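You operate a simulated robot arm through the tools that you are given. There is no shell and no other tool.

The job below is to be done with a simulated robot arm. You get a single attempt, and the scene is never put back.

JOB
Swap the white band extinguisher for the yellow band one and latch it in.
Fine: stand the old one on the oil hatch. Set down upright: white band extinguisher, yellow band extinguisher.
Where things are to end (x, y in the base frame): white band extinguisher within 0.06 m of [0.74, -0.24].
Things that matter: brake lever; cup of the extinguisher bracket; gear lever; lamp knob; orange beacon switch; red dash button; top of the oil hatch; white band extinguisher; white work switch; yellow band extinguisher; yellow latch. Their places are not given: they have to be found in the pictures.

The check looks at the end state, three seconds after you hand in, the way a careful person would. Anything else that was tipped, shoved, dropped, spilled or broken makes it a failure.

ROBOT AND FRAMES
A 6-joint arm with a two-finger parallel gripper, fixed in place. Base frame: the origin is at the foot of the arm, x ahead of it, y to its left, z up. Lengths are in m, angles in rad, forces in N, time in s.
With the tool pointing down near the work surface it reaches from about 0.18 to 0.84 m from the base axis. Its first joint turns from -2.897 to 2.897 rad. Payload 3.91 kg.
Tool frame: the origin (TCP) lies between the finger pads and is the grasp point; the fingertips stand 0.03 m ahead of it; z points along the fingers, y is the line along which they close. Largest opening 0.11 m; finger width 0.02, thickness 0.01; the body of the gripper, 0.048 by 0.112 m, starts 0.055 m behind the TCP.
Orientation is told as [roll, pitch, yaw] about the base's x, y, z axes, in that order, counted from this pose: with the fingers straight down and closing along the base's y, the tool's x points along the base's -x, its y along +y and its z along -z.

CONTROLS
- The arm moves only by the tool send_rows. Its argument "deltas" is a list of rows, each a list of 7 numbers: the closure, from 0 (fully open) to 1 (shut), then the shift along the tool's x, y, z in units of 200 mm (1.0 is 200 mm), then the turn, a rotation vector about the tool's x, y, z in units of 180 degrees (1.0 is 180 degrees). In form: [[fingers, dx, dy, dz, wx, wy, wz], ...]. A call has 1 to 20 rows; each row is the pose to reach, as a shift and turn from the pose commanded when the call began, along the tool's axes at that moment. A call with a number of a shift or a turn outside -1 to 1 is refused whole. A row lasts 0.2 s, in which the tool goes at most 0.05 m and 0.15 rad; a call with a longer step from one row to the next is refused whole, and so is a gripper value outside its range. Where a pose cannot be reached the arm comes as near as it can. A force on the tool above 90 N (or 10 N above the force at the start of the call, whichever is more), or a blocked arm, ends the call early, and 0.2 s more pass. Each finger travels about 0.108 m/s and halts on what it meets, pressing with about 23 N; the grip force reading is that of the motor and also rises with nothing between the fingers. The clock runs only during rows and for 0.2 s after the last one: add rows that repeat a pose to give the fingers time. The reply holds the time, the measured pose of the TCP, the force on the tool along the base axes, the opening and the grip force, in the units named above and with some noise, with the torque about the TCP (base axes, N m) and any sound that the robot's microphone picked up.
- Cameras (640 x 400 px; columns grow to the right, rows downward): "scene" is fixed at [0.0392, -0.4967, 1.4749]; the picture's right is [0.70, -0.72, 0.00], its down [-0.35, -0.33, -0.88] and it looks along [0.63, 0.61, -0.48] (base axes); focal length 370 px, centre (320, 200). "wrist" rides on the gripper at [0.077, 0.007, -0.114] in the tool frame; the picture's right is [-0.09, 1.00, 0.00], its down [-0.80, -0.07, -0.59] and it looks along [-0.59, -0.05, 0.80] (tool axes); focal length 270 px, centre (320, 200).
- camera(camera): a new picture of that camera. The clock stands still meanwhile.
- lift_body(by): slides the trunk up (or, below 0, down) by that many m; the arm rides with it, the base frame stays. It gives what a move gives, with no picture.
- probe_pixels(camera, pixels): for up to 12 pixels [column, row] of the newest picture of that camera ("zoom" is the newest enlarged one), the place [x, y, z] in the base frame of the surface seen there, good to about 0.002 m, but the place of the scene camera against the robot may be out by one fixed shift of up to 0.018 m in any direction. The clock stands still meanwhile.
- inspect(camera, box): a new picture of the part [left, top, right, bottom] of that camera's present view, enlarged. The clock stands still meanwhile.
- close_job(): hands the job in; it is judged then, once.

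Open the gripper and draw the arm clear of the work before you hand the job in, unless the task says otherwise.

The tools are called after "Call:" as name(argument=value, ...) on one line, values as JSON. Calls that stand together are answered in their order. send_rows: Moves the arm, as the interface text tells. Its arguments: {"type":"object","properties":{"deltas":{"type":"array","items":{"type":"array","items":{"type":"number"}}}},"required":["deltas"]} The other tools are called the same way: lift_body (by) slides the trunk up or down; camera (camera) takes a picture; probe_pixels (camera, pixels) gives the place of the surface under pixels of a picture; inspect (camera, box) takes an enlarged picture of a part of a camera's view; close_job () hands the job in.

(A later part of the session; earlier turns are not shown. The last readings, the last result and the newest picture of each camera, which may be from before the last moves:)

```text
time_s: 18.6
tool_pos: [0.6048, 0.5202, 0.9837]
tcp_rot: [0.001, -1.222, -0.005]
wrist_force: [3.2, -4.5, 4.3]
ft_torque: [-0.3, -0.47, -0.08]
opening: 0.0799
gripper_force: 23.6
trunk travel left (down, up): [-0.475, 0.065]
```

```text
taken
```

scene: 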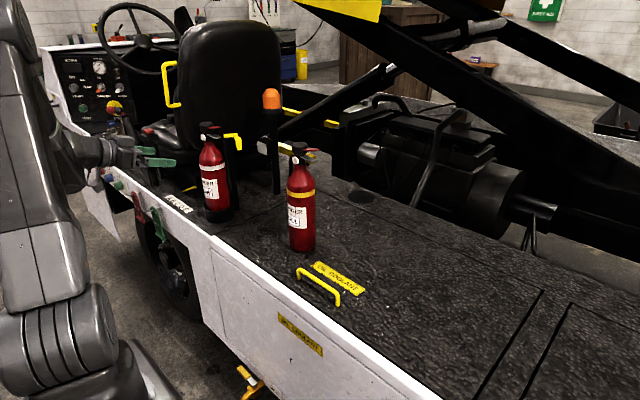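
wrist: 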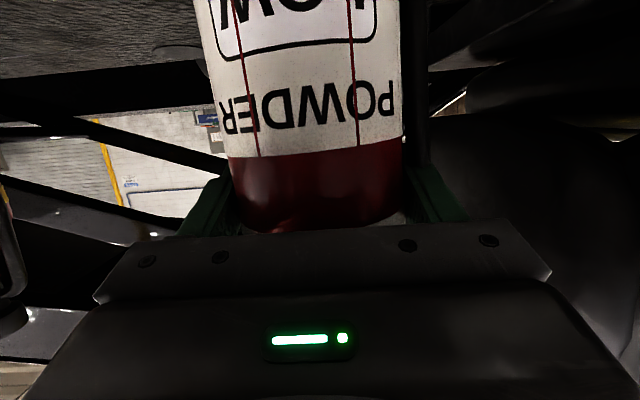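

Gripped: opening 0.080, 23.6 N. I lift a first 0.02 m to feel the weight and check for slip.

Call:
send_rows(deltas=[[1, -0.0235, 0, -0.0086, 0, 0, 0], [1, -0.047, 0, -0.0171, 0, 0, 0], [1, -0.0705, 0, -0.0257, 0, 0, 0], [1, -0.094, 0, -0.0342, 0, 0, 0], [1, -0.094, 0, -0.0342, 0, 0, 0]])

Call:
inspect(camera="scene", box=[160, 100, 280, 240])

Call:
camera(camera="wrist")

```text
time_s: 19.8
tool_pos: [0.6026, 0.5221, 1.0006]
tcp_rot: [-0.004, -1.222, 0.002]
wrist_force: [0.7, -3.9, -9.8]
ft_torque: [-0.7, -0.19, 0.04]
opening: 0.0798
gripper_force: 23.3
trunk travel left (down, up): [-0.475, 0.065]
```

```text
2.86 times, centred on (220, 170) of scene
```

zoom: 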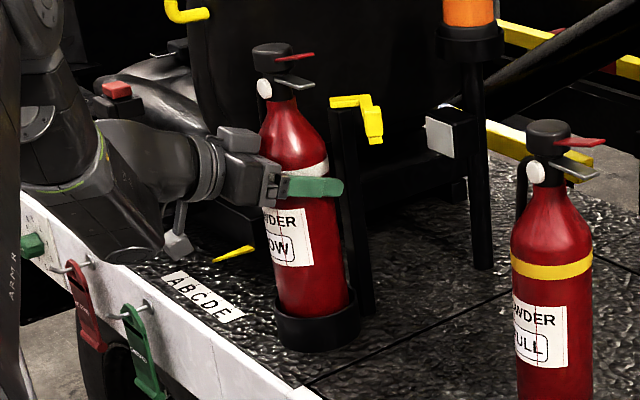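

```text
taken
```

wrist: 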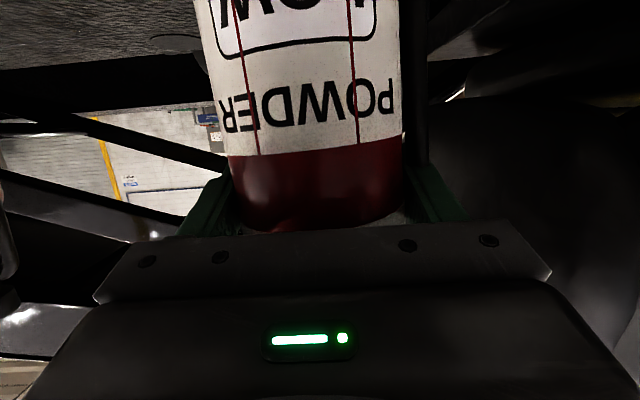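

About 1 kg, no slip, a small side force from the cup wall. I keep lifting another 0.07 m to clear the cup rim (≈0.845).

Call:
send_rows(deltas=[[1, -0.047, 0, -0.0171, 0, 0, 0], [1, -0.094, 0, -0.0342, 0, 0, 0], [1, -0.141, 0, -0.0513, 0, 0, 0], [1, -0.188, 0, -0.0684, 0, 0, 0], [1, -0.235, 0, -0.0855, 0, 0, 0], [1, -0.282, 0, -0.1026, 0, 0, 0], [1, -0.329, 0, -0.1197, 0, 0, 0]])

Call:
camera(camera="scene")

Call:
inspect(camera="scene", box=[160, 80, 300, 240])

```text
time_s: 21.4
tool_pos: [0.6025, 0.5226, 1.0716]
tcp_rot: [-0.002, -1.219, 0.002]
wrist_force: [-0.3, -0.6, -9.6]
ft_torque: [0.01, -0.03, -0.04]
opening: 0.0789
gripper_force: 22.9
trunk travel left (down, up): [-0.475, 0.065]
```

```text
taken
```

scene: 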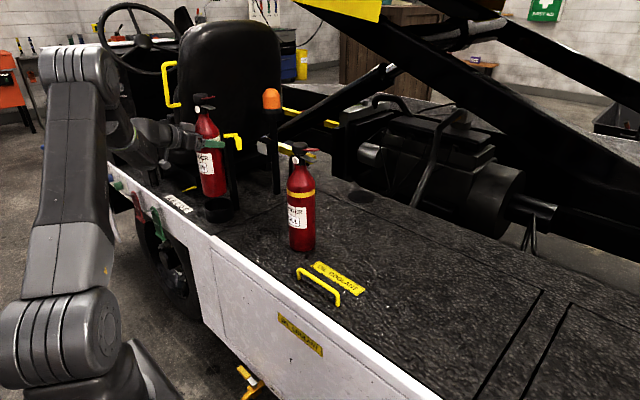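

```text
2.50 times, centred on (230, 160) of scene
```

zoom: 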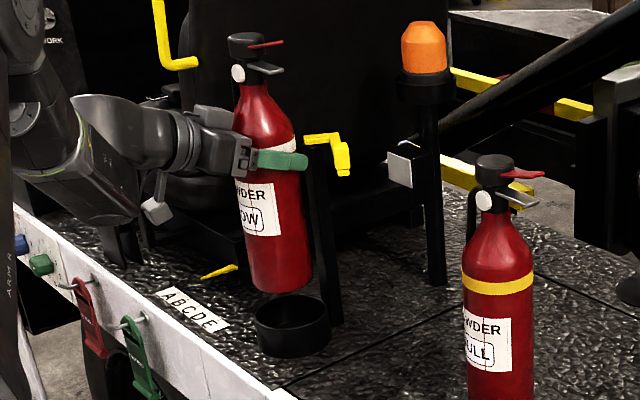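

It is clear of the cup, hanging upright. I pull it back 0.065 m toward -x, then carry it toward -y along x≈0.54, in front of the yellow one (front at x≈0.64).

Call:
send_rows(deltas=[[1, 0.0, 0, -0.06, 0, 0, 0], [1, 0.015, 0, -0.13, 0, 0, 0], [1, 0.035, 0, -0.21, 0, 0, 0], [1, 0.06, 0, -0.29, 0, 0, 0], [1, 0.08, 0, -0.326, 0, 0, 0], [1, 0.08, -0.1, -0.326, 0, 0, 0], [1, 0.08, -0.25, -0.326, 0, 0, 0], [1, 0.08, -0.4, -0.326, 0, 0, 0], [1, 0.08, -0.55, -0.326, 0, 0, 0], [1, 0.08, -0.7, -0.326, 0, 0, 0], [1, 0.08, -0.85, -0.326, 0, 0, 0], [1, 0.08, -1.0, -0.326, 0, 0, 0]])

Call:
camera(camera="scene")

```text
time_s: 24.0
tool_pos: [0.5352, 0.3204, 1.0815]
tcp_rot: [0.0, -1.219, -0.001]
wrist_force: [-0.2, -1.0, -9.5]
ft_torque: [-0.02, -0.01, 0.02]
opening: 0.0789
gripper_force: 23.2
trunk travel left (down, up): [-0.475, 0.065]
```

```text
taken
```

scene: 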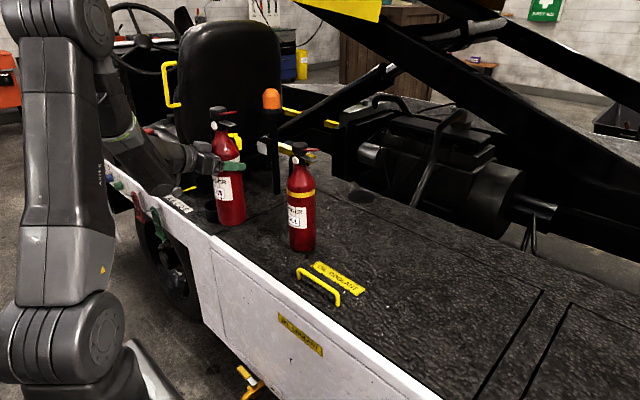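

Still gripped and hanging upright, z-force steady at -9.5 N. I continue toward -y at the same x and height, passing in front of the yellow one.

Call:
send_rows(deltas=[[1, 0, -0.1, 0, 0, 0, 0], [1, 0, -0.25, 0, 0, 0, 0], [1, 0, -0.4, 0, 0, 0, 0], [1, 0, -0.55, 0, 0, 0, 0], [1, 0, -0.7, 0, 0, 0, 0], [1, 0, -0.85, 0, 0, 0, 0], [1, 0, -1.0, 0, 0, 0, 0]])

Call:
send_rows(deltas=[[1, 0, -0.1, 0, 0, 0, 0], [1, 0, -0.25, 0, 0, 0, 0], [1, 0, -0.4, 0, 0, 0, 0], [1, 0, -0.55, 0, 0, 0, 0], [1, 0, -0.7, 0, 0, 0, 0], [1, 0, -0.85, 0, 0, 0, 0], [1, 0, -1.0, 0, 0, 0, 0]])

Call:
camera(camera="scene")

```text
time_s: 25.6
tool_pos: [0.537, 0.1215, 1.0777]
tcp_rot: [-0.001, -1.221, 0.0]
wrist_force: [0.4, 0.3, -9.5]
ft_torque: [-0.04, -0.04, -0.03]
opening: 0.0793
gripper_force: 23.0
trunk travel left (down, up): [-0.475, 0.065]
```

```text
time_s: 27.2
tool_pos: [0.5366, 0.1134, 1.0789]
tcp_rot: [-0.007, -1.219, 0.001]
wrist_force: [0.8, 0.5, -10.0]
ft_torque: [0.0, -0.02, 0.02]
opening: 0.0791
gripper_force: 22.5
out of reach, approached as far as the arm can: row 1, 2, 3, 4, 5, 6, 7
trunk travel left (down, up): [-0.475, 0.065]
```

```text
taken
```

scene: 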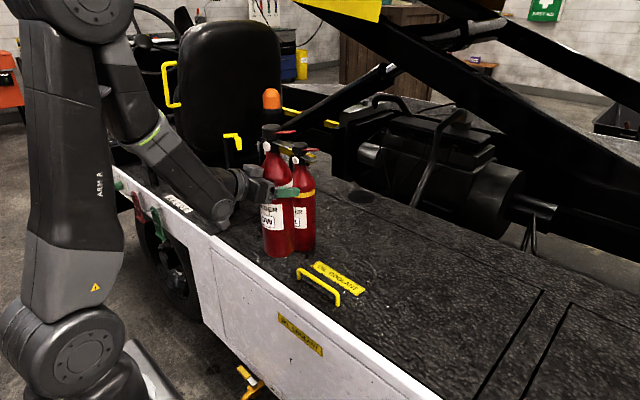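

The arm can't follow further with yaw 0 so close to its base. The grip is fine, so I turn the tool about the vertical by -0.45 rad in place, so that it reaches in from the left side, and see if that is reachable.

Call:
send_rows(deltas=[[1, 0.0224, 0, 0, 0.0224, 0, 0.0082], [1, 0.0224, 0, 0, 0.0449, 0, 0.0163], [1, 0.0224, 0, 0, 0.0673, 0, 0.0245], [1, 0.0224, 0, 0, 0.0898, 0, 0.0327], [1, 0.0224, 0, 0, 0.1122, 0, 0.0408], [1, 0.0224, 0, 0, 0.1346, 0, 0.049]])

Call:
camera(camera="scene")

```text
time_s: 28.6
tool_pos: [0.5316, 0.113, 1.0751]
tcp_rot: [-0.002, -1.221, -0.449]
wrist_force: [1.2, -0.1, -10.3]
ft_torque: [0.02, -0.03, 0.01]
opening: 0.0791
gripper_force: 23.2
trunk travel left (down, up): [-0.475, 0.065]
```

```text
taken
```

scene: 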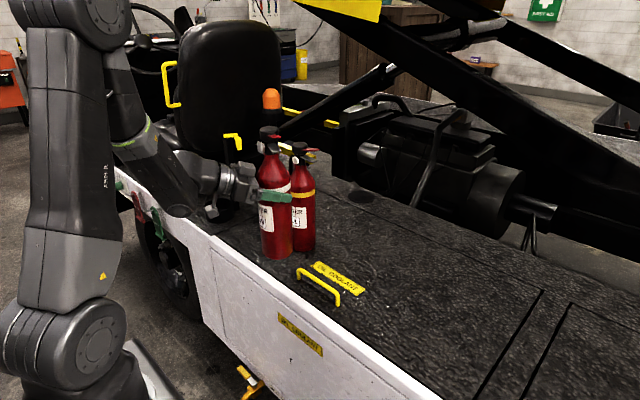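

That pose works. I now move the white one to about (0.56, -0.08) while turning further to yaw -0.8, keeping the same height.

Call:
send_rows(deltas=[[1, -0.0235, -0.0988, 0.0644, 0.0131, 0, 0.0048], [1, -0.0469, -0.1975, 0.1289, 0.0262, 0, 0.0095], [1, -0.0704, -0.2963, 0.1933, 0.0393, 0, 0.0143], [1, -0.0939, -0.395, 0.2578, 0.0524, 0, 0.0191], [1, -0.1173, -0.4938, 0.3222, 0.0654, 0, 0.0238], [1, -0.1408, -0.5925, 0.3866, 0.0785, 0, 0.0286], [1, -0.1642, -0.6913, 0.4511, 0.0916, 0, 0.0333], [1, -0.1877, -0.79, 0.5155, 0.1047, 0, 0.0381]])

Call:
camera(camera="scene")

```text
time_s: 30.4
tool_pos: [0.5603, -0.0774, 1.0731]
tcp_rot: [-0.001, -1.22, -0.798]
wrist_force: [0.4, -0.4, -10.2]
ft_torque: [0.0, -0.04, 0.02]
opening: 0.0792
gripper_force: 23.1
trunk travel left (down, up): [-0.475, 0.065]
```

```text
taken
```

scene: 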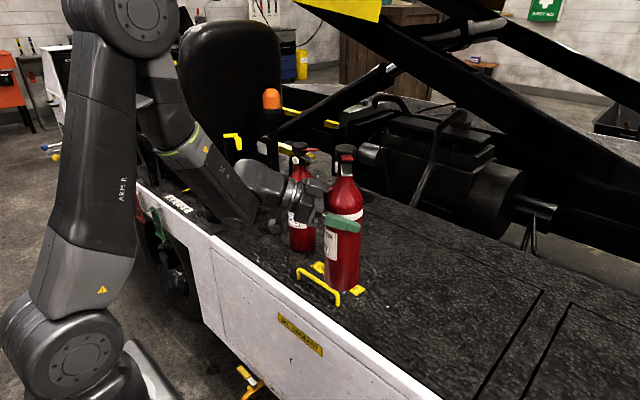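

Steady at 10 N, clear of the yellow one and the hatch handle. I go on toward (0.74, -0.24), 80 % of the way in this call.

Call:
send_rows(deltas=[[1, -0.0414, 0.0078, 0.1139, 0, 0, 0], [1, -0.0828, 0.0155, 0.2278, 0, 0, 0], [1, -0.1241, 0.0233, 0.3417, 0, 0, 0], [1, -0.1655, 0.031, 0.4555, 0, 0, 0], [1, -0.2069, 0.0388, 0.5694, 0, 0, 0], [1, -0.2483, 0.0465, 0.6833, 0, 0, 0], [1, -0.2896, 0.0543, 0.7972, 0, 0, 0], [1, -0.331, 0.062, 0.911, 0, 0, 0]])

Call:
send_rows(deltas=[[1, -0.0414, 0.0078, 0.1139, 0, 0, 0], [1, -0.083, 0.0155, 0.228, 0, 0, 0], [1, -0.083, 0.0155, 0.228, 0, 0, 0]])

Call:
camera(camera="scene")

Call:
camera(camera="wrist")

```text
time_s: 32.2
tool_pos: [0.7052, -0.2067, 1.0735]
tcp_rot: [-0.004, -1.22, -0.797]
wrist_force: [-0.1, 0.5, -10.6]
ft_torque: [-0.04, -0.03, -0.01]
opening: 0.0794
gripper_force: 22.9
trunk travel left (down, up): [-0.475, 0.065]
```

```text
time_s: 33.0
tool_pos: [0.7412, -0.2401, 1.0741]
tcp_rot: [-0.002, -1.218, -0.799]
wrist_force: [0.0, -0.7, -8.7]
ft_torque: [-0.05, -0.01, 0.0]
opening: 0.0795
gripper_force: 23.0
trunk travel left (down, up): [-0.475, 0.065]
```

```text
taken
```

scene: 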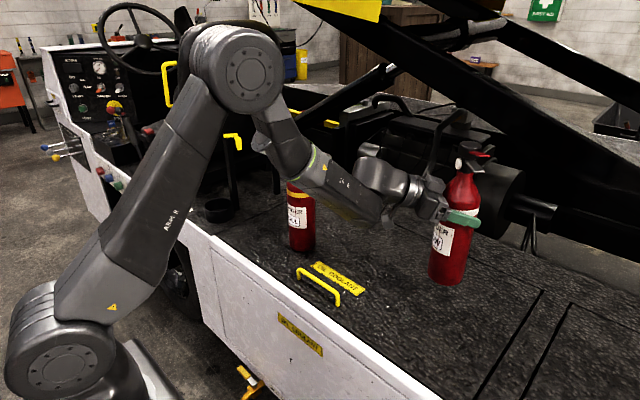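

```text
taken
```

wrist: 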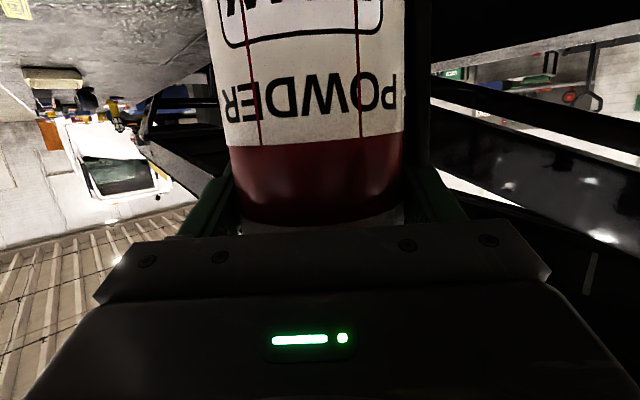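

The white one is over the target. Before lowering I check how close the forearm (px 300–380) is to the yellow extinguisher.

Call:
probe_pixels(camera="scene", pixels=[[290, 165], [310, 175], [330, 190], [350, 205], [375, 215], [390, 190], [365, 150], [300, 200], [440, 270], [465, 275], [445, 285], [420, 200]])

Call:
inspect(camera="scene", box=[240, 100, 500, 300])

```text
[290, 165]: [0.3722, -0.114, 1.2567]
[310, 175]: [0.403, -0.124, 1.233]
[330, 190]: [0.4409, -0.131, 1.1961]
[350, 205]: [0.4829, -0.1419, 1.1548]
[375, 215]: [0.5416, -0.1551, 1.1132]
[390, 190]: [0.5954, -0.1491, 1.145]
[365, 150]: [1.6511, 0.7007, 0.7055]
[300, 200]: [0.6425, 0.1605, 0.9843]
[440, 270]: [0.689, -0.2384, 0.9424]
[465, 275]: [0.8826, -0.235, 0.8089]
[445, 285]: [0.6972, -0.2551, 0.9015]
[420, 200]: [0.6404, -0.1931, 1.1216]
```

```text
2.00 times, centred on (370, 200) of scene
```

zoom: 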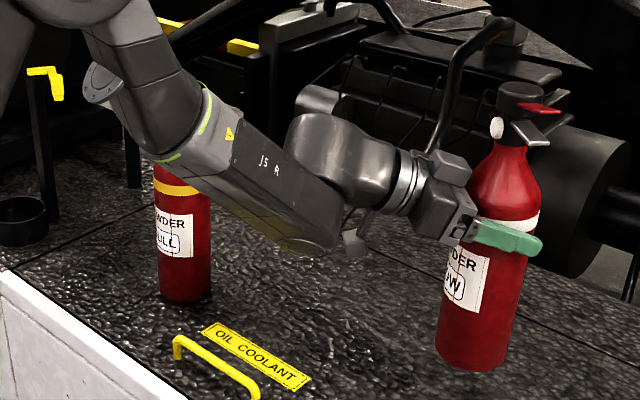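

The forearm is over 0.25 m from the yellow one. I lower the white one by 0.082 m, stopping a bit above the expected contact height.

Call:
send_rows(deltas=[[1, 0.06, 0, 0.0218, 0, 0, 0], [1, 0.12, 0, 0.0437, 0, 0, 0], [1, 0.18, 0, 0.0655, 0, 0, 0], [1, 0.24, 0, 0.0873, 0, 0, 0], [1, 0.3, 0, 0.1091, 0, 0, 0], [1, 0.35, 0, 0.1273, 0, 0, 0], [1, 0.385, 0, 0.14, 0, 0, 0]])

Call:
inspect(camera="scene", box=[400, 200, 520, 320])

```text
time_s: 34.6
tool_pos: [0.7405, -0.2384, 0.991]
tcp_rot: [0.001, -1.22, -0.801]
wrist_force: [-1.0, -0.7, -10.1]
ft_torque: [0.0, -0.03, 0.01]
opening: 0.0791
gripper_force: 22.8
trunk travel left (down, up): [-0.475, 0.065]
```

```text
3.33 times, centred on (460, 260) of scene
```

zoom: 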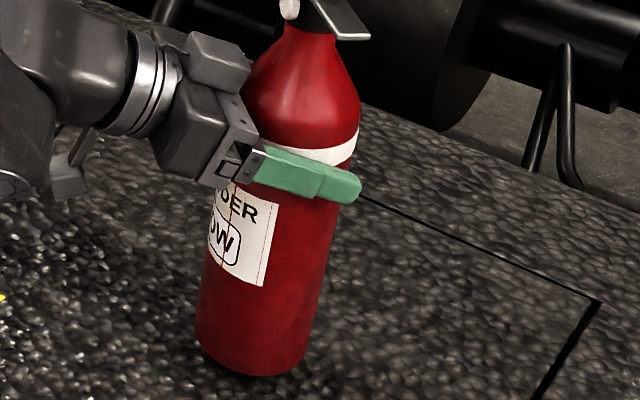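

Still hanging (10 N) and the base is close to the deck. I lower in small steps watching the z-force.

Call:
send_rows(deltas=[[1, 0.0141, 0, 0.0051, 0, 0, 0], [1, 0.0282, 0, 0.0103, 0, 0, 0], [1, 0.0282, 0, 0.0103, 0, 0, 0]])

Call:
send_rows(deltas=[[1, 0.0141, 0, 0.0051, 0, 0, 0], [1, 0.0141, 0, 0.0051, 0, 0, 0]])

```text
time_s: 35.4
tool_pos: [0.7406, -0.2397, 0.9863]
tcp_rot: [-0.001, -1.221, -0.799]
wrist_force: [-0.5, 0.8, -10.2]
ft_torque: [-0.02, -0.02, -0.04]
opening: 0.0792
gripper_force: 22.9
trunk travel left (down, up): [-0.475, 0.065]
```

```text
time_s: 36.0
tool_pos: [0.7401, -0.2398, 0.9826]
tcp_rot: [-0.002, -1.219, -0.8]
wrist_force: [0.6, 0.8, -8.7]
ft_torque: [-0.05, -0.04, 0.02]
opening: 0.0792
gripper_force: 23.1
trunk travel left (down, up): [-0.475, 0.065]
```

No contact yet, so I continue in 3 mm steps.

Call:
send_rows(deltas=[[1, 0.0141, 0, 0.0051, 0, 0, 0], [1, 0.0141, 0, 0.0051, 0, 0, 0]])

Call:
send_rows(deltas=[[1, 0.0094, 0, 0.0034, 0, 0, 0], [1, 0.0094, 0, 0.0034, 0, 0, 0]])

```text
time_s: 36.6
tool_pos: [0.7415, -0.2395, 0.9807]
tcp_rot: [0.002, -1.225, -0.801]
wrist_force: [0.1, 1.5, -0.7]
ft_torque: [0.38, 0.28, -0.05]
opening: 0.079
gripper_force: 22.7
trunk travel left (down, up): [-0.475, 0.065]
```

```text
time_s: 37.2
tool_pos: [0.7392, -0.24, 0.9812]
tcp_rot: [0.007, -1.226, -0.808]
wrist_force: [5.1, 0.4, 14.3]
ft_torque: [0.45, -0.2, -0.09]
opening: 0.0793
gripper_force: 22.9
trunk travel left (down, up): [-0.475, 0.065]
```

The base is on the deck (z-force changed to +14 N). I ease up 2 mm and open the fingers.

Call:
send_rows(deltas=[[1, -0.0094, 0, -0.0034, 0, 0, 0], [0.6, -0.0094, 0, -0.0034, 0, 0, 0], [0.2, -0.0094, 0, -0.0034, 0, 0, 0], [0, -0.0094, 0, -0.0034, 0, 0, 0], [0, -0.0094, 0, -0.0034, 0, 0, 0]])

Call:
camera(camera="wrist")

Call:
inspect(camera="scene", box=[380, 120, 560, 320])

```text
time_s: 38.4
tool_pos: [0.74, -0.2395, 0.9802]
tcp_rot: [-0.002, -1.223, -0.799]
wrist_force: [-0.6, 0.7, 0.1]
ft_torque: [0.02, -0.03, -0.03]
opening: 0.1102
gripper_force: 0.0
trunk travel left (down, up): [-0.475, 0.065]
```

```text
taken
```

wrist: 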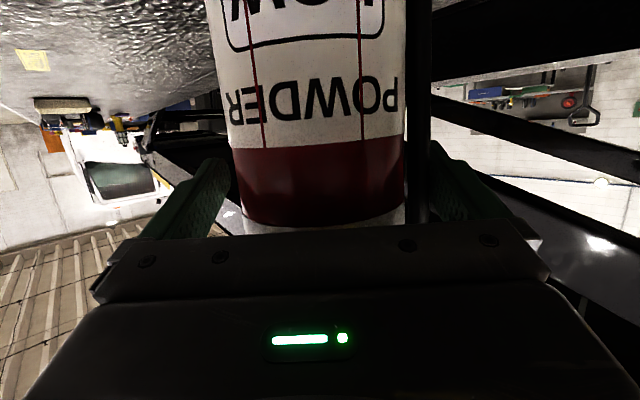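

```text
2.00 times, centred on (470, 220) of scene
```

zoom: 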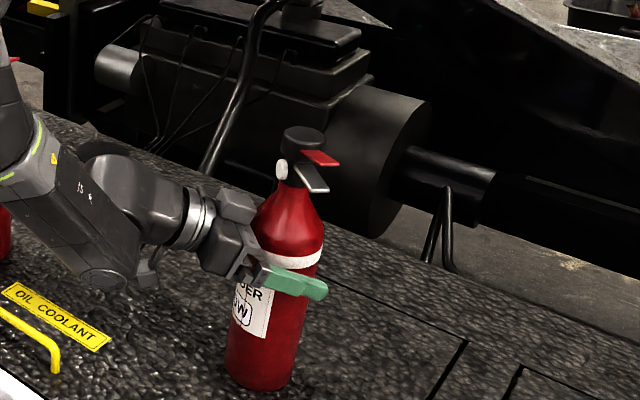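

The white one stands free and upright at the target. I back the gripper straight out horizontally by 0.15 m.

Call:
send_rows(deltas=[[0, 0.0256, 0, -0.0705, 0, 0, 0], [0, 0.0513, 0, -0.141, 0, 0, 0], [0, 0.0855, 0, -0.235, 0, 0, 0], [0, 0.1283, 0, -0.3525, 0, 0, 0], [0, 0.171, 0, -0.47, 0, 0, 0], [0, 0.2138, 0, -0.5875, 0, 0, 0], [0, 0.2565, 0, -0.705, 0, 0, 0]])

Call:
camera(camera="scene")

Call:
camera(camera="wrist")

```text
time_s: 40.0
tool_pos: [0.6353, -0.133, 0.9813]
tcp_rot: [0.002, -1.221, -0.803]
wrist_force: [-0.2, 0.1, -0.3]
ft_torque: [0.01, 0.0, -0.01]
opening: 0.1101
gripper_force: 0.0
trunk travel left (down, up): [-0.475, 0.065]
```

```text
taken
```

scene: 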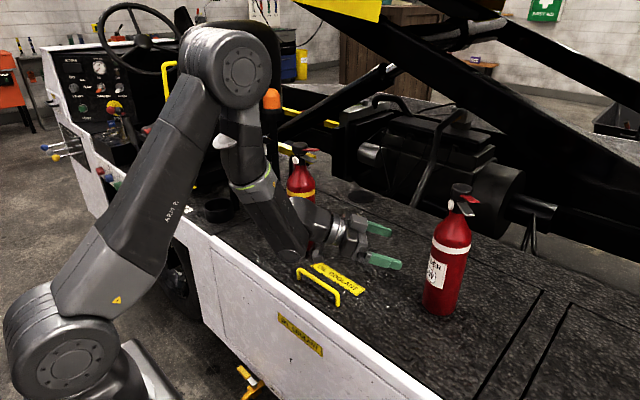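

```text
taken
```

wrist: 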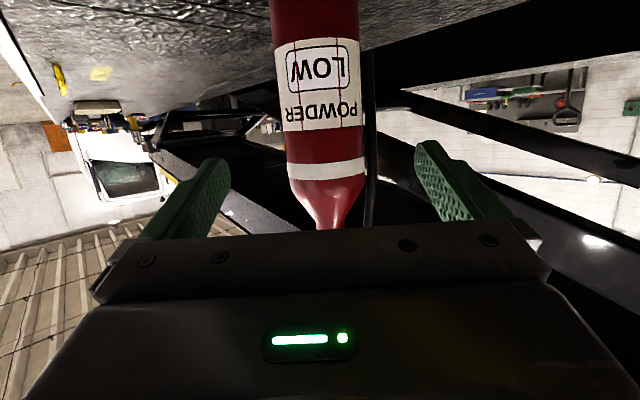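

The white one stands upright on the hatch. I retrace the known reachable path: up and back to about (0.555, -0.077, 1.06).

Call:
send_rows(deltas=[[0, -0.0417, -0.0186, -0.1169, 0, 0, 0], [0, -0.0833, -0.0372, -0.2338, 0, 0, 0], [0, -0.125, -0.0558, -0.3507, 0, 0, 0], [0, -0.1666, -0.0744, -0.4676, 0, 0, 0], [0, -0.2083, -0.093, -0.5845, 0, 0, 0]])

Call:
send_rows(deltas=[[0, 0.0326, 0.0723, -0.0896, -0.0131, 0, -0.0048], [0, 0.0653, 0.1445, -0.1791, -0.0262, 0, -0.0095], [0, 0.0979, 0.2168, -0.2687, -0.0393, 0, -0.0143], [0, 0.1305, 0.289, -0.3583, -0.0524, 0, -0.0191], [0, 0.1631, 0.3613, -0.4478, -0.0654, 0, -0.0238], [0, 0.1958, 0.4335, -0.5374, -0.0785, 0, -0.0286], [0, 0.2284, 0.5058, -0.6269, -0.0916, 0, -0.0333], [0, 0.261, 0.578, -0.7165, -0.1047, 0, -0.0381]])

Call:
send_rows(deltas=[[0, 0.0093, 0.0563, -0.0256, -0.0224, 0, -0.0082], [0, 0.0187, 0.1125, -0.0512, -0.0449, 0, -0.0163], [0, 0.028, 0.1688, -0.0768, -0.0673, 0, -0.0245], [0, 0.0373, 0.225, -0.1023, -0.0897, 0, -0.0327], [0, 0.0467, 0.2813, -0.1279, -0.1122, 0, -0.0408], [0, 0.056, 0.3375, -0.1535, -0.1346, 0, -0.049]])

Call:
camera(camera="scene")

Call:
camera(camera="wrist")

```text
time_s: 41.2
tool_pos: [0.5557, -0.0769, 1.0595]
tcp_rot: [0.001, -1.223, -0.802]
wrist_force: [1.1, 0.7, 0.9]
ft_torque: [0.02, 0.01, 0.02]
opening: 0.11
gripper_force: 0.0
trunk travel left (down, up): [-0.475, 0.065]
```

```text
time_s: 43.0
tool_pos: [0.5334, 0.1123, 1.0603]
tcp_rot: [-0.001, -1.222, -0.448]
wrist_force: [0.4, -0.5, -0.2]
ft_torque: [0.0, -0.01, -0.02]
opening: 0.1099
gripper_force: 0.0
trunk travel left (down, up): [-0.475, 0.065]
```

```text
time_s: 44.4
tool_pos: [0.5316, 0.1871, 1.0597]
tcp_rot: [0.002, -1.22, -0.002]
wrist_force: [0.0, 0.2, -0.6]
ft_torque: [0.03, 0.02, 0.01]
opening: 0.1101
gripper_force: 0.1
trunk travel left (down, up): [-0.475, 0.065]
```

```text
taken
```

scene: 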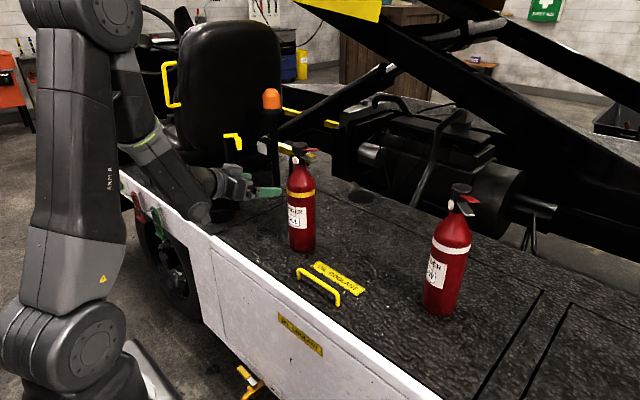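

```text
taken
```

wrist: 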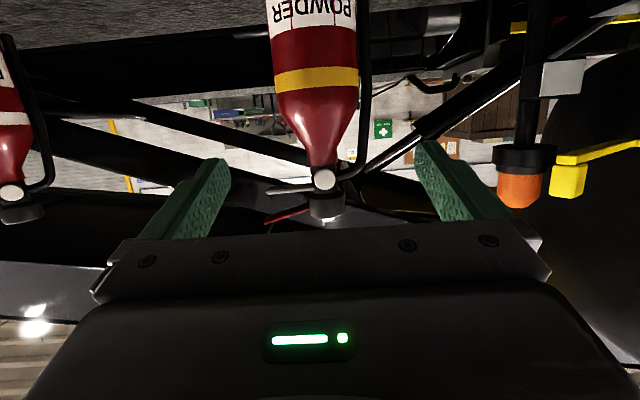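

Now in front of the yellow one with yaw 0. I measure its edges, hose, gauge and lever to get its axis and orientation.

Call:
inspect(camera="wrist", box=[240, 0, 400, 230])

Call:
probe_pixels(camera="wrist", pixels=[[274, 60], [278, 60], [315, 60], [350, 60], [356, 60], [364, 60], [368, 50], [322, 180], [270, 191], [270, 222], [315, 40], [365, 130]])

```text
1.74 times, centred on (320, 115) of wrist
```

zoom: 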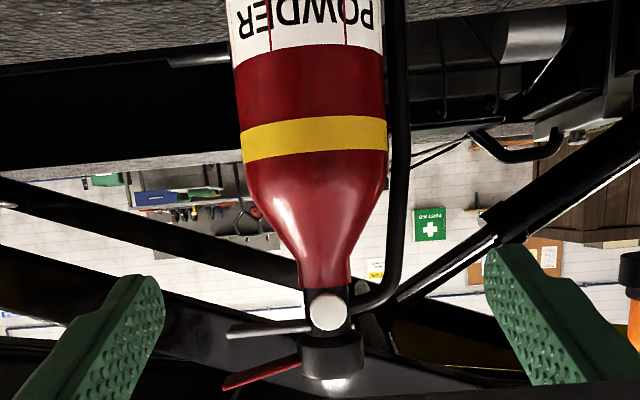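

```text
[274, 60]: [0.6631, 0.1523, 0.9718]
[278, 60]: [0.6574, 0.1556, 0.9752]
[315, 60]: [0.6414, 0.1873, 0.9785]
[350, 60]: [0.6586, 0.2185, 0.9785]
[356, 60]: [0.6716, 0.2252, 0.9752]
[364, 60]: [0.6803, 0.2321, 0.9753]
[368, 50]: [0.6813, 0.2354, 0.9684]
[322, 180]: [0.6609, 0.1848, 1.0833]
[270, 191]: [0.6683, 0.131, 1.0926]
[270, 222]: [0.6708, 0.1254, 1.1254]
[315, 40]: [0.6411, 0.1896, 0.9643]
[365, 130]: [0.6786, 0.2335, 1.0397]
```

Yellow's axis is at ≈(0.6815, 0.187), same orientation as the white had. I lower to z≈0.981 in front of it and then check alignment.

Call:
send_rows(deltas=[[0, 0.0925, 0.003, 0.0337, 0, 0, 0], [0, 0.185, 0.006, 0.0673, 0, 0, 0], [0, 0.2775, 0.009, 0.101, 0, 0, 0], [0, 0.37, 0.01, 0.1346, 0, 0, 0]])

Call:
camera(camera="wrist")

Call:
inspect(camera="scene", box=[160, 120, 340, 280])

```text
time_s: 45.4
tool_pos: [0.532, 0.1904, 0.9818]
tcp_rot: [-0.011, -1.22, 0.011]
wrist_force: [0.3, -0.2, 0.0]
ft_torque: [-0.03, -0.02, -0.03]
opening: 0.11
gripper_force: 0.0
trunk travel left (down, up): [-0.475, 0.065]
```

```text
taken
```

wrist: 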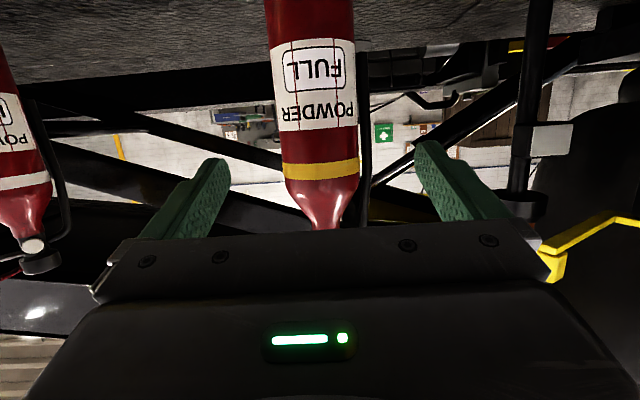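

```text
2.50 times, centred on (250, 200) of scene
```

zoom: 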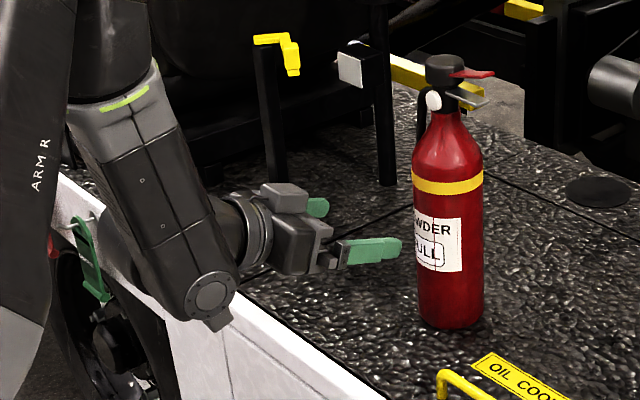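

Aligned (body px 265–358, hose to 370, between the fingers). I advance along +x to x≈0.681.

Call:
send_rows(deltas=[[0, -0.0425, 0, 0.1168, 0, 0, 0], [0, -0.085, 0, 0.2335, 0, 0, 0], [0, -0.1275, 0, 0.3503, 0, 0, 0], [0, -0.17, 0, 0.467, 0, 0, 0], [0, -0.2125, 0, 0.5838, 0, 0, 0], [0, -0.2548, 0, 0.7, 0, 0, 0]])

Call:
camera(camera="wrist")

Call:
inspect(camera="scene", box=[160, 120, 340, 280])

```text
time_s: 46.8
tool_pos: [0.6804, 0.1897, 0.9823]
tcp_rot: [-0.001, -1.221, 0.003]
wrist_force: [0.0, 0.8, 0.6]
ft_torque: [0.0, -0.01, -0.03]
opening: 0.11
gripper_force: 0.0
trunk travel left (down, up): [-0.475, 0.065]
```

```text
taken
```

wrist: 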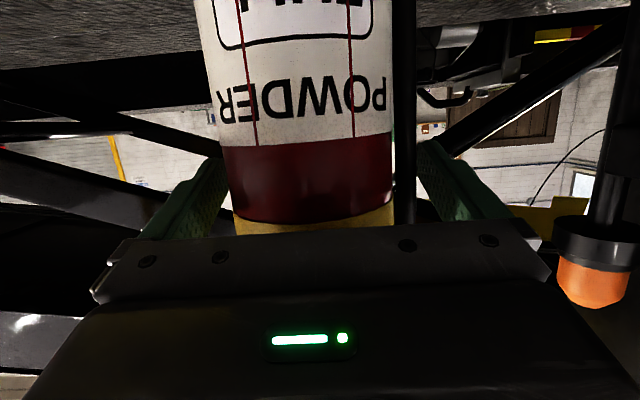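

```text
2.50 times, centred on (250, 200) of scene
```

zoom: 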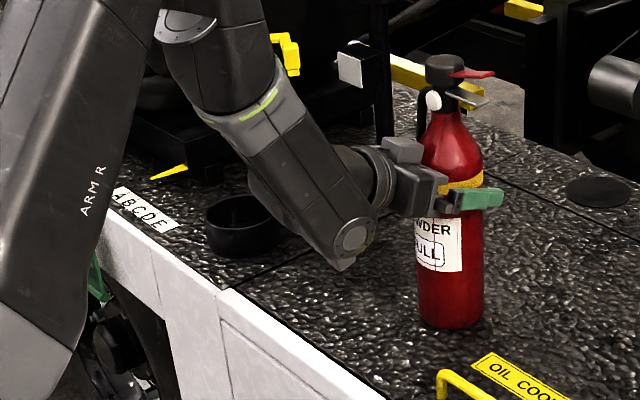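

In place. I close on the yellow one and hold.

Call:
send_rows(deltas=[[0.3, 0, 0, 0, 0, 0, 0], [1, 0, 0, 0, 0, 0, 0], [1, 0, 0, 0, 0, 0, 0], [1, 0, 0, 0, 0, 0, 0], [1, 0, 0, 0, 0, 0, 0]])

Call:
send_rows(deltas=[[1, -0.0235, 0, -0.0086, 0, 0, 0], [1, -0.047, 0, -0.0171, 0, 0, 0], [1, -0.0705, 0, -0.0257, 0, 0, 0], [1, -0.094, 0, -0.0342, 0, 0, 0], [1, -0.094, 0, -0.0342, 0, 0, 0]])

Call:
camera(camera="wrist")

Call:
inspect(camera="scene", box=[180, 120, 360, 280])

```text
time_s: 48.0
tool_pos: [0.6802, 0.1892, 0.9818]
tcp_rot: [0.0, -1.222, -0.001]
wrist_force: [1.5, -4.6, 1.8]
ft_torque: [-0.53, -0.36, -0.09]
opening: 0.0797
gripper_force: 23.2
trunk travel left (down, up): [-0.475, 0.065]
```

```text
time_s: 49.2
tool_pos: [0.6815, 0.1902, 1.0002]
tcp_rot: [-0.004, -1.218, 0.0]
wrist_force: [-0.9, 0.1, -9.4]
ft_torque: [-0.01, 0.02, -0.02]
opening: 0.0791
gripper_force: 23.5
trunk travel left (down, up): [-0.475, 0.065]
```

```text
taken
```

wrist: 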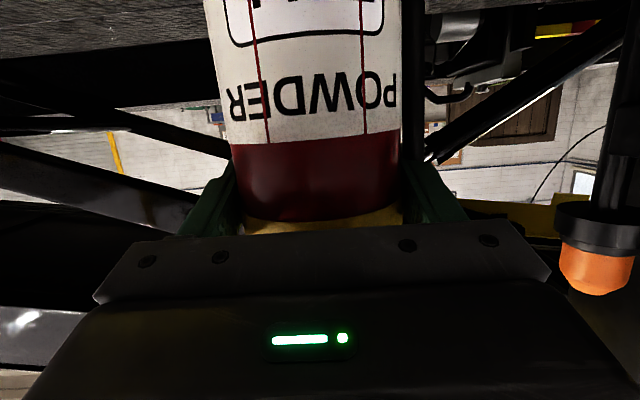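

```text
2.50 times, centred on (270, 200) of scene
```

zoom: 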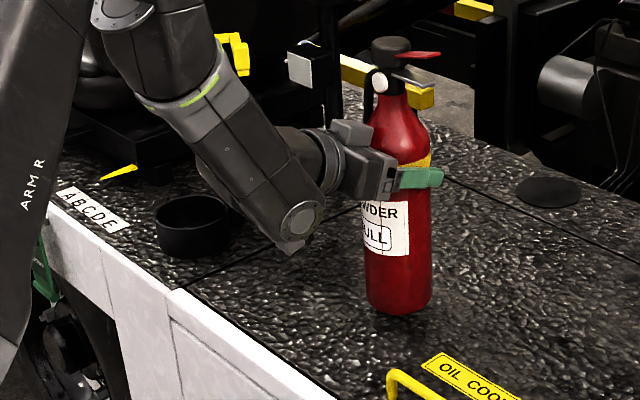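

Yellow is lifted (9.4 N, same grip). The empty cup is visible in this enlargement around (195,215); I measure its rim and the held body's position relative to the tool.

Call:
probe_pixels(camera="zoom", pixels=[[157, 212], [175, 200], [195, 197], [215, 200], [222, 212], [160, 225], [175, 230], [193, 230], [190, 250], [195, 212], [170, 250], [210, 245]])

Call:
probe_pixels(camera="wrist", pixels=[[236, 180], [250, 180], [318, 180], [380, 180], [400, 180], [318, 130], [318, 60]])

Call:
inspect(camera="scene", box=[190, 180, 270, 240])

```text
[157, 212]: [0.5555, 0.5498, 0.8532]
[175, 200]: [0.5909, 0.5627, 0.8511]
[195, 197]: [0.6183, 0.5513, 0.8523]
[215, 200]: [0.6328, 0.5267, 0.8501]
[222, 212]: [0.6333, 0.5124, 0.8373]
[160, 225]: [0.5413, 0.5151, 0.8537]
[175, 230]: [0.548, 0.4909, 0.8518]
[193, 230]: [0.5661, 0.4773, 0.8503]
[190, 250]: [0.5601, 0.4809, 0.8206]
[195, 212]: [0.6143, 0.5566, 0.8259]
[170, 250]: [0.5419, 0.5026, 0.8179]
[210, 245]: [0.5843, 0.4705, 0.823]
```

```text
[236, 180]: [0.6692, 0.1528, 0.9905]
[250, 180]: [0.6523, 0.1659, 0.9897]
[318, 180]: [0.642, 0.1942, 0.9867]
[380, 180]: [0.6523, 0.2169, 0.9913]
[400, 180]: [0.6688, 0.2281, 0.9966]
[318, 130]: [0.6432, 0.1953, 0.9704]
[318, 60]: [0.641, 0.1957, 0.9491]
```

```text
6.67 times, centred on (230, 210) of scene
```

zoom: 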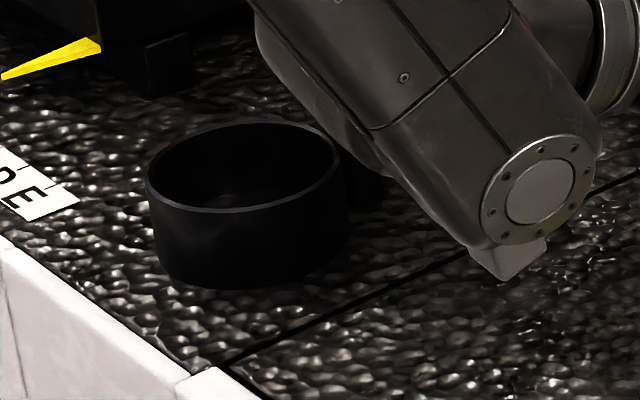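

The held body's axis coincides with the TCP (within 1 mm). Now I measure the cup rim finely in the newest enlargement.

Call:
probe_pixels(camera="zoom", pixels=[[149, 182], [165, 155], [200, 130], [250, 121], [300, 130], [330, 145], [337, 165], [320, 186], [290, 202], [240, 210], [190, 205], [160, 195]])

Call:
probe_pixels(camera="zoom", pixels=[[240, 195], [230, 205], [150, 230], [165, 262], [200, 282], [250, 286], [300, 277], [340, 250], [220, 150], [280, 150], [180, 180], [300, 190]])

```text
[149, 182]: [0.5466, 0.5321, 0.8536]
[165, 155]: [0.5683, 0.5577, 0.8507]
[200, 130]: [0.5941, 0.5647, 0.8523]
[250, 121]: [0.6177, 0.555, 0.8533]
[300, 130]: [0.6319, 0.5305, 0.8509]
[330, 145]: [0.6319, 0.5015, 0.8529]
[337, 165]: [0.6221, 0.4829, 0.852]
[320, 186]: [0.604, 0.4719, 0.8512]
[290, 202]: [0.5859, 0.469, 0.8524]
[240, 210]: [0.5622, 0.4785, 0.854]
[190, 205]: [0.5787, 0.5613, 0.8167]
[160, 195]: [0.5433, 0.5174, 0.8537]
```

```text
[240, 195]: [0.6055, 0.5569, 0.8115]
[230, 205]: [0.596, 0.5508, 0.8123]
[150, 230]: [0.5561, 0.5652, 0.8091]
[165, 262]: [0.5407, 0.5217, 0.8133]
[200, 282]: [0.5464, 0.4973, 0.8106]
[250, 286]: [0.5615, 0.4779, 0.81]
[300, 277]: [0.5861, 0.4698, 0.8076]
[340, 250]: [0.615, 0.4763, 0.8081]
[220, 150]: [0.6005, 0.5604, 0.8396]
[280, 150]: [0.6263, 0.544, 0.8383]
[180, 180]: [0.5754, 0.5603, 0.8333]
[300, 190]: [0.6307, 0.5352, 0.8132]
```

The cup is centred at ≈(0.589, 0.517) in scene readings, i.e. ≈(0.600, 0.515) true, floor ≈0.803, rim ≈0.844. I lift the yellow one 0.08 m and pull it back to x≈0.54.

Call:
send_rows(deltas=[[1, -0.063, 0, -0.0228, 0, 0, 0], [1, -0.126, 0, -0.0456, 0, 0, 0], [1, -0.188, 0, -0.0684, 0, 0, 0], [1, -0.251, 0, -0.0912, 0, 0, 0], [1, -0.313, 0, -0.114, 0, 0, 0], [1, -0.376, 0, -0.1368, 0, 0, 0], [1, -0.346, 0, -0.22, 0, 0, 0], [1, -0.305, 0, -0.332, 0, 0, 0], [1, -0.264, 0, -0.444, 0, 0, 0], [1, -0.224, 0, -0.556, 0, 0, 0], [1, -0.183, 0, -0.668, 0, 0, 0], [1, -0.15, 0, -0.757, 0, 0, 0], [1, -0.133, 0, -0.804, 0, 0, 0]])

Call:
camera(camera="scene")

```text
time_s: 52.0
tool_pos: [0.5395, 0.1903, 1.0805]
tcp_rot: [0.0, -1.22, -0.001]
wrist_force: [0.0, 0.6, -9.9]
ft_torque: [0.01, 0.02, -0.01]
opening: 0.0795
gripper_force: 23.3
trunk travel left (down, up): [-0.475, 0.065]
```

```text
taken
```

scene: 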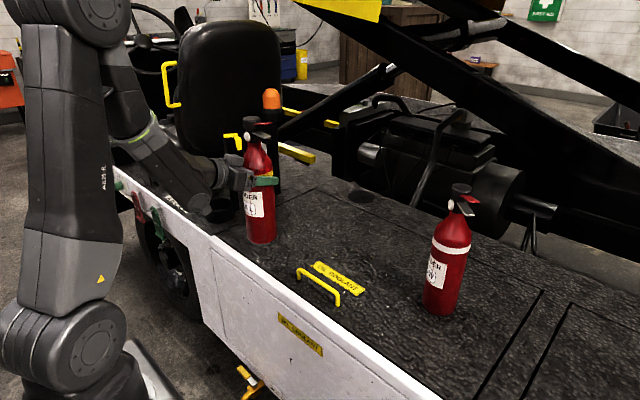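

Clear and steady. I carry it toward +y at x≈0.54, 0.2 m then 0.125 m, to line up with the bracket.

Call:
send_rows(deltas=[[1, 0, 0.1, 0, 0, 0, 0], [1, 0, 0.25, 0, 0, 0, 0], [1, 0, 0.4, 0, 0, 0, 0], [1, 0, 0.55, 0, 0, 0, 0], [1, 0, 0.7, 0, 0, 0, 0], [1, 0, 0.85, 0, 0, 0, 0], [1, 0, 1.0, 0, 0, 0, 0]])

Call:
send_rows(deltas=[[1, 0, 0.1, 0, 0, 0, 0], [1, 0, 0.24, 0, 0, 0, 0], [1, 0, 0.38, 0, 0, 0, 0], [1, 0, 0.51, 0, 0, 0, 0], [1, 0, 0.6, 0, 0, 0, 0], [1, 0, 0.6275, 0, 0, 0, 0], [1, 0, 0.6275, 0, 0, 0, 0]])

Call:
camera(camera="scene")

Call:
camera(camera="wrist")

```text
time_s: 53.6
tool_pos: [0.5399, 0.3925, 1.0796]
tcp_rot: [0.0, -1.221, 0.002]
wrist_force: [0.5, 0.5, -9.8]
ft_torque: [0.05, -0.01, 0.0]
opening: 0.0795
gripper_force: 22.9
trunk travel left (down, up): [-0.475, 0.065]
```

```text
time_s: 55.2
tool_pos: [0.5395, 0.5166, 1.0808]
tcp_rot: [-0.002, -1.22, 0.001]
wrist_force: [0.3, 0.2, -9.5]
ft_torque: [0.01, -0.01, 0.0]
opening: 0.0797
gripper_force: 23.1
trunk travel left (down, up): [-0.475, 0.065]
```

```text
taken
```

scene: 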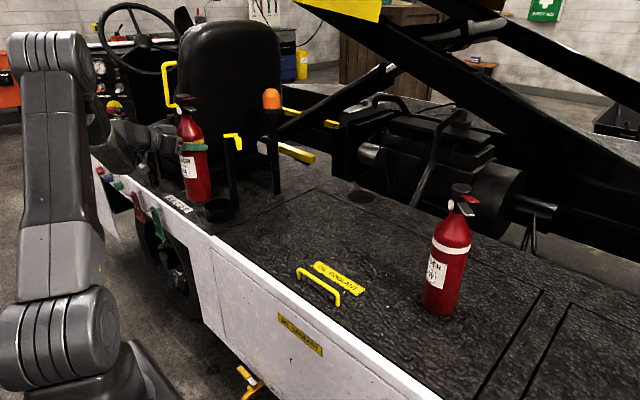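

```text
taken
```

wrist: 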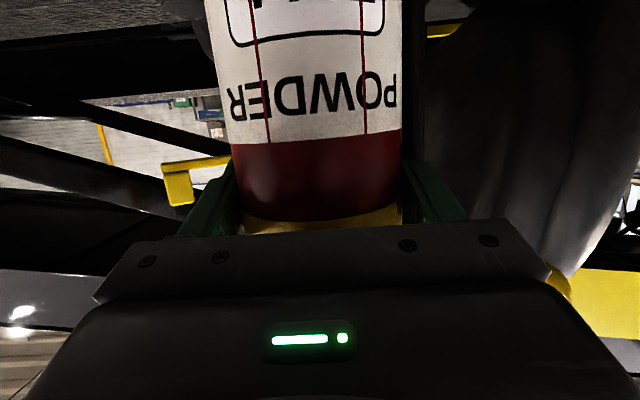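

Lined up in y. I move +x by 0.0605 to bring it above the cup, then compare the body and cup in the same scene picture.

Call:
send_rows(deltas=[[1, -0.0259, 0, 0.0711, 0, 0, 0], [1, -0.0518, 0, 0.1422, 0, 0, 0], [1, -0.0776, 0, 0.2133, 0, 0, 0], [1, -0.1035, 0, 0.2844, 0, 0, 0], [1, -0.1035, 0, 0.2844, 0, 0, 0]])

Call:
inspect(camera="scene", box=[170, 140, 260, 240])

```text
time_s: 56.4
tool_pos: [0.6004, 0.5164, 1.0788]
tcp_rot: [-0.003, -1.22, 0.0]
wrist_force: [0.9, 0.2, -9.3]
ft_torque: [-0.02, 0.02, 0.03]
opening: 0.0793
gripper_force: 23.0
trunk travel left (down, up): [-0.475, 0.065]
```

```text
4.00 times, centred on (215, 190) of scene
```

zoom: 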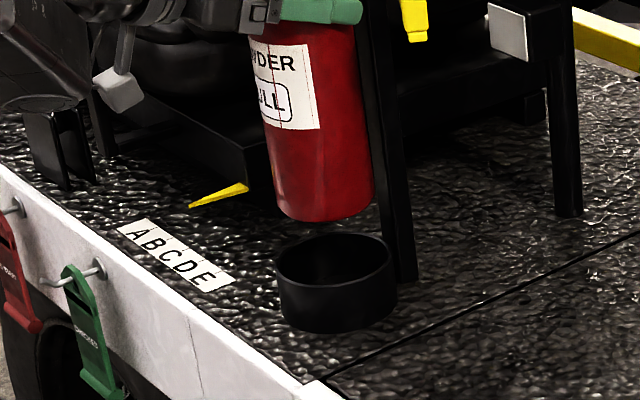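

I measure the body surface and the cup rim in this one picture, so the camera offset cancels.

Call:
probe_pixels(camera="zoom", pixels=[[275, 190], [285, 205], [300, 212], [320, 214], [345, 207], [365, 195], [371, 185], [300, 150], [330, 150], [355, 150], [368, 165], [280, 165]])

Call:
probe_pixels(camera="zoom", pixels=[[277, 270], [281, 280], [295, 289], [315, 293], [340, 291], [365, 283], [382, 272], [390, 260], [390, 250], [300, 240], [330, 235], [365, 236]])

```text
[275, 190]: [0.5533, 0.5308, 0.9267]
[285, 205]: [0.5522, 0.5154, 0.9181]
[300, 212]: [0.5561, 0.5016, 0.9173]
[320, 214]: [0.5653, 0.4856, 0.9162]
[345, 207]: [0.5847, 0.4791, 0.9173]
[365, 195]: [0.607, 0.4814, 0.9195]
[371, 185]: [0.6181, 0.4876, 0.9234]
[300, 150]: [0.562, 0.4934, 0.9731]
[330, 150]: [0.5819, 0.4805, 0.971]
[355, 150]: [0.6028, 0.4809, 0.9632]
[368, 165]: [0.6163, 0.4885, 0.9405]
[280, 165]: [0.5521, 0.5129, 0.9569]
```

```text
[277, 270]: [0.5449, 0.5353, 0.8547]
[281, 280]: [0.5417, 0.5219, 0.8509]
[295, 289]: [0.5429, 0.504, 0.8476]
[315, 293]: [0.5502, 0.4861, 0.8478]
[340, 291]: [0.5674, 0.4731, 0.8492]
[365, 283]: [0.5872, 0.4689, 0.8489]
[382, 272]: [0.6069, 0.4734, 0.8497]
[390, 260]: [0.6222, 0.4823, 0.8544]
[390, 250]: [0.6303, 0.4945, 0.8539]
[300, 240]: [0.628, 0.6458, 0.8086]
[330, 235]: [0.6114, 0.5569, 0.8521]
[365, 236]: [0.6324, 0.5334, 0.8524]
```

In scene readings the body axis is (0.592, 0.5185) and the cup centre (0.5883, 0.5162), so I shift by (-0.0035, -0.002) and lower 0.046 m to just above the rim.

Call:
send_rows(deltas=[[1, 0.006, -0.01, -0.0165, 0, 0, 0], [1, 0.05, -0.01, -0.0005, 0, 0, 0], [1, 0.1, -0.01, 0.0177, 0, 0, 0], [1, 0.15, -0.01, 0.0359, 0, 0, 0], [1, 0.19, -0.01, 0.0505, 0, 0, 0], [1, 0.222, -0.01, 0.0622, 0, 0, 0], [1, 0.222, -0.01, 0.0622, 0, 0, 0]])

Call:
inspect(camera="scene", box=[180, 150, 260, 230])

```text
time_s: 58.0
tool_pos: [0.5973, 0.5154, 1.0338]
tcp_rot: [-0.004, -1.221, 0.002]
wrist_force: [-0.4, -0.6, -9.4]
ft_torque: [0.0, -0.02, 0.05]
opening: 0.0796
gripper_force: 23.6
trunk travel left (down, up): [-0.475, 0.065]
```

```text
5.00 times, centred on (220, 190) of scene
```

zoom: 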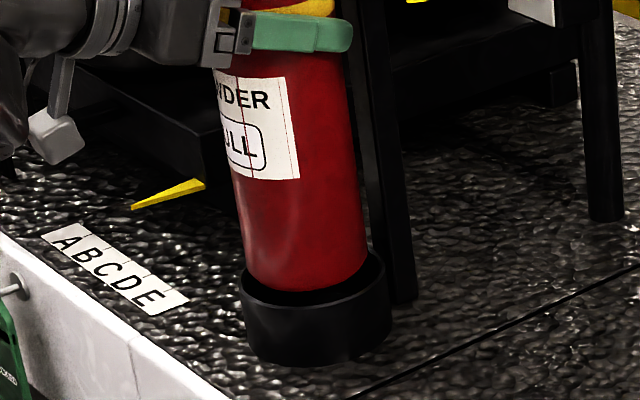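

Body's base is just above the rim. I re-measure both once more before entering, since the gap looks larger on the right.

Call:
probe_pixels(camera="zoom", pixels=[[248, 260], [255, 280], [270, 287], [295, 290], [320, 287], [345, 275], [362, 258], [250, 230], [290, 240], [330, 240], [355, 230], [308, 260]])

Call:
probe_pixels(camera="zoom", pixels=[[241, 283], [250, 297], [268, 304], [290, 307], [315, 305], [340, 300], [365, 288], [380, 275], [384, 262], [378, 254], [300, 297], [352, 285]])

```text
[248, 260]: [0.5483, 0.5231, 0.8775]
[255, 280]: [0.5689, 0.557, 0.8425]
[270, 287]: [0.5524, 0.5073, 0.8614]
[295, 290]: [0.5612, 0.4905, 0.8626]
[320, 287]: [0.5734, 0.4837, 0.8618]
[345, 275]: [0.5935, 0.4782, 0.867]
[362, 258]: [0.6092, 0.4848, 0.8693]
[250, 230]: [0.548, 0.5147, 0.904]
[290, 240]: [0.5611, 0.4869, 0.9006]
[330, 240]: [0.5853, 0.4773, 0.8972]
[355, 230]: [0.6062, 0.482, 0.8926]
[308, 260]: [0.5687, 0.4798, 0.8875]
```

```text
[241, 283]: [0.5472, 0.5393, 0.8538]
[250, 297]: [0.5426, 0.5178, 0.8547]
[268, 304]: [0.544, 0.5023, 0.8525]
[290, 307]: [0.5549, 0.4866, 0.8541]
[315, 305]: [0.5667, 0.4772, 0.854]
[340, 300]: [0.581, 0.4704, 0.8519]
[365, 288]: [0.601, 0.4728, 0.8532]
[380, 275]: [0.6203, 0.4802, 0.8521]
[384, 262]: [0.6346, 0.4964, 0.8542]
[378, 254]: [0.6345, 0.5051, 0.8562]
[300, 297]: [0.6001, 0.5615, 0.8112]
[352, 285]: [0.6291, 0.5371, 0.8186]
```

Now the axes agree within about 1.5 mm. I lower slowly 0.04 m into the cup with a 1 mm +x correction.

Call:
send_rows(deltas=[[1, 0.0218, 0, 0.0133, 0, 0, 0], [1, 0.0453, 0, 0.0218, 0, 0, 0], [1, 0.0688, 0, 0.0304, 0, 0, 0], [1, 0.0923, 0, 0.0389, 0, 0, 0], [1, 0.1158, 0, 0.0475, 0, 0, 0], [1, 0.1393, 0, 0.056, 0, 0, 0], [1, 0.1628, 0, 0.0645, 0, 0, 0], [1, 0.1863, 0, 0.0731, 0, 0, 0]])

Call:
inspect(camera="scene", box=[170, 90, 270, 230])

```text
time_s: 59.8
tool_pos: [0.5978, 0.5148, 0.994]
tcp_rot: [-0.003, -1.219, 0.0]
wrist_force: [0.7, -0.6, -9.4]
ft_torque: [-0.01, 0.02, -0.01]
opening: 0.0797
gripper_force: 22.9
trunk travel left (down, up): [-0.475, 0.065]
```

```text
2.86 times, centred on (220, 160) of scene
```

zoom: 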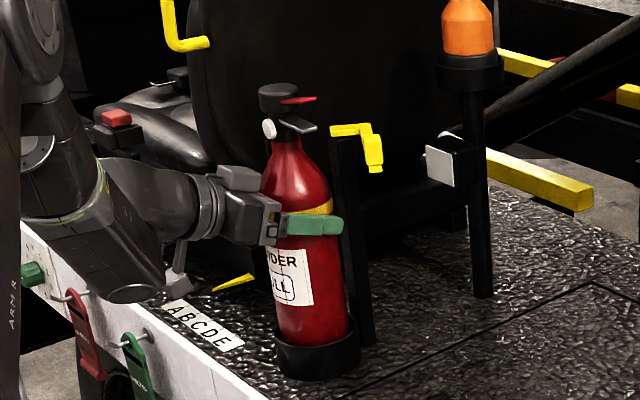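

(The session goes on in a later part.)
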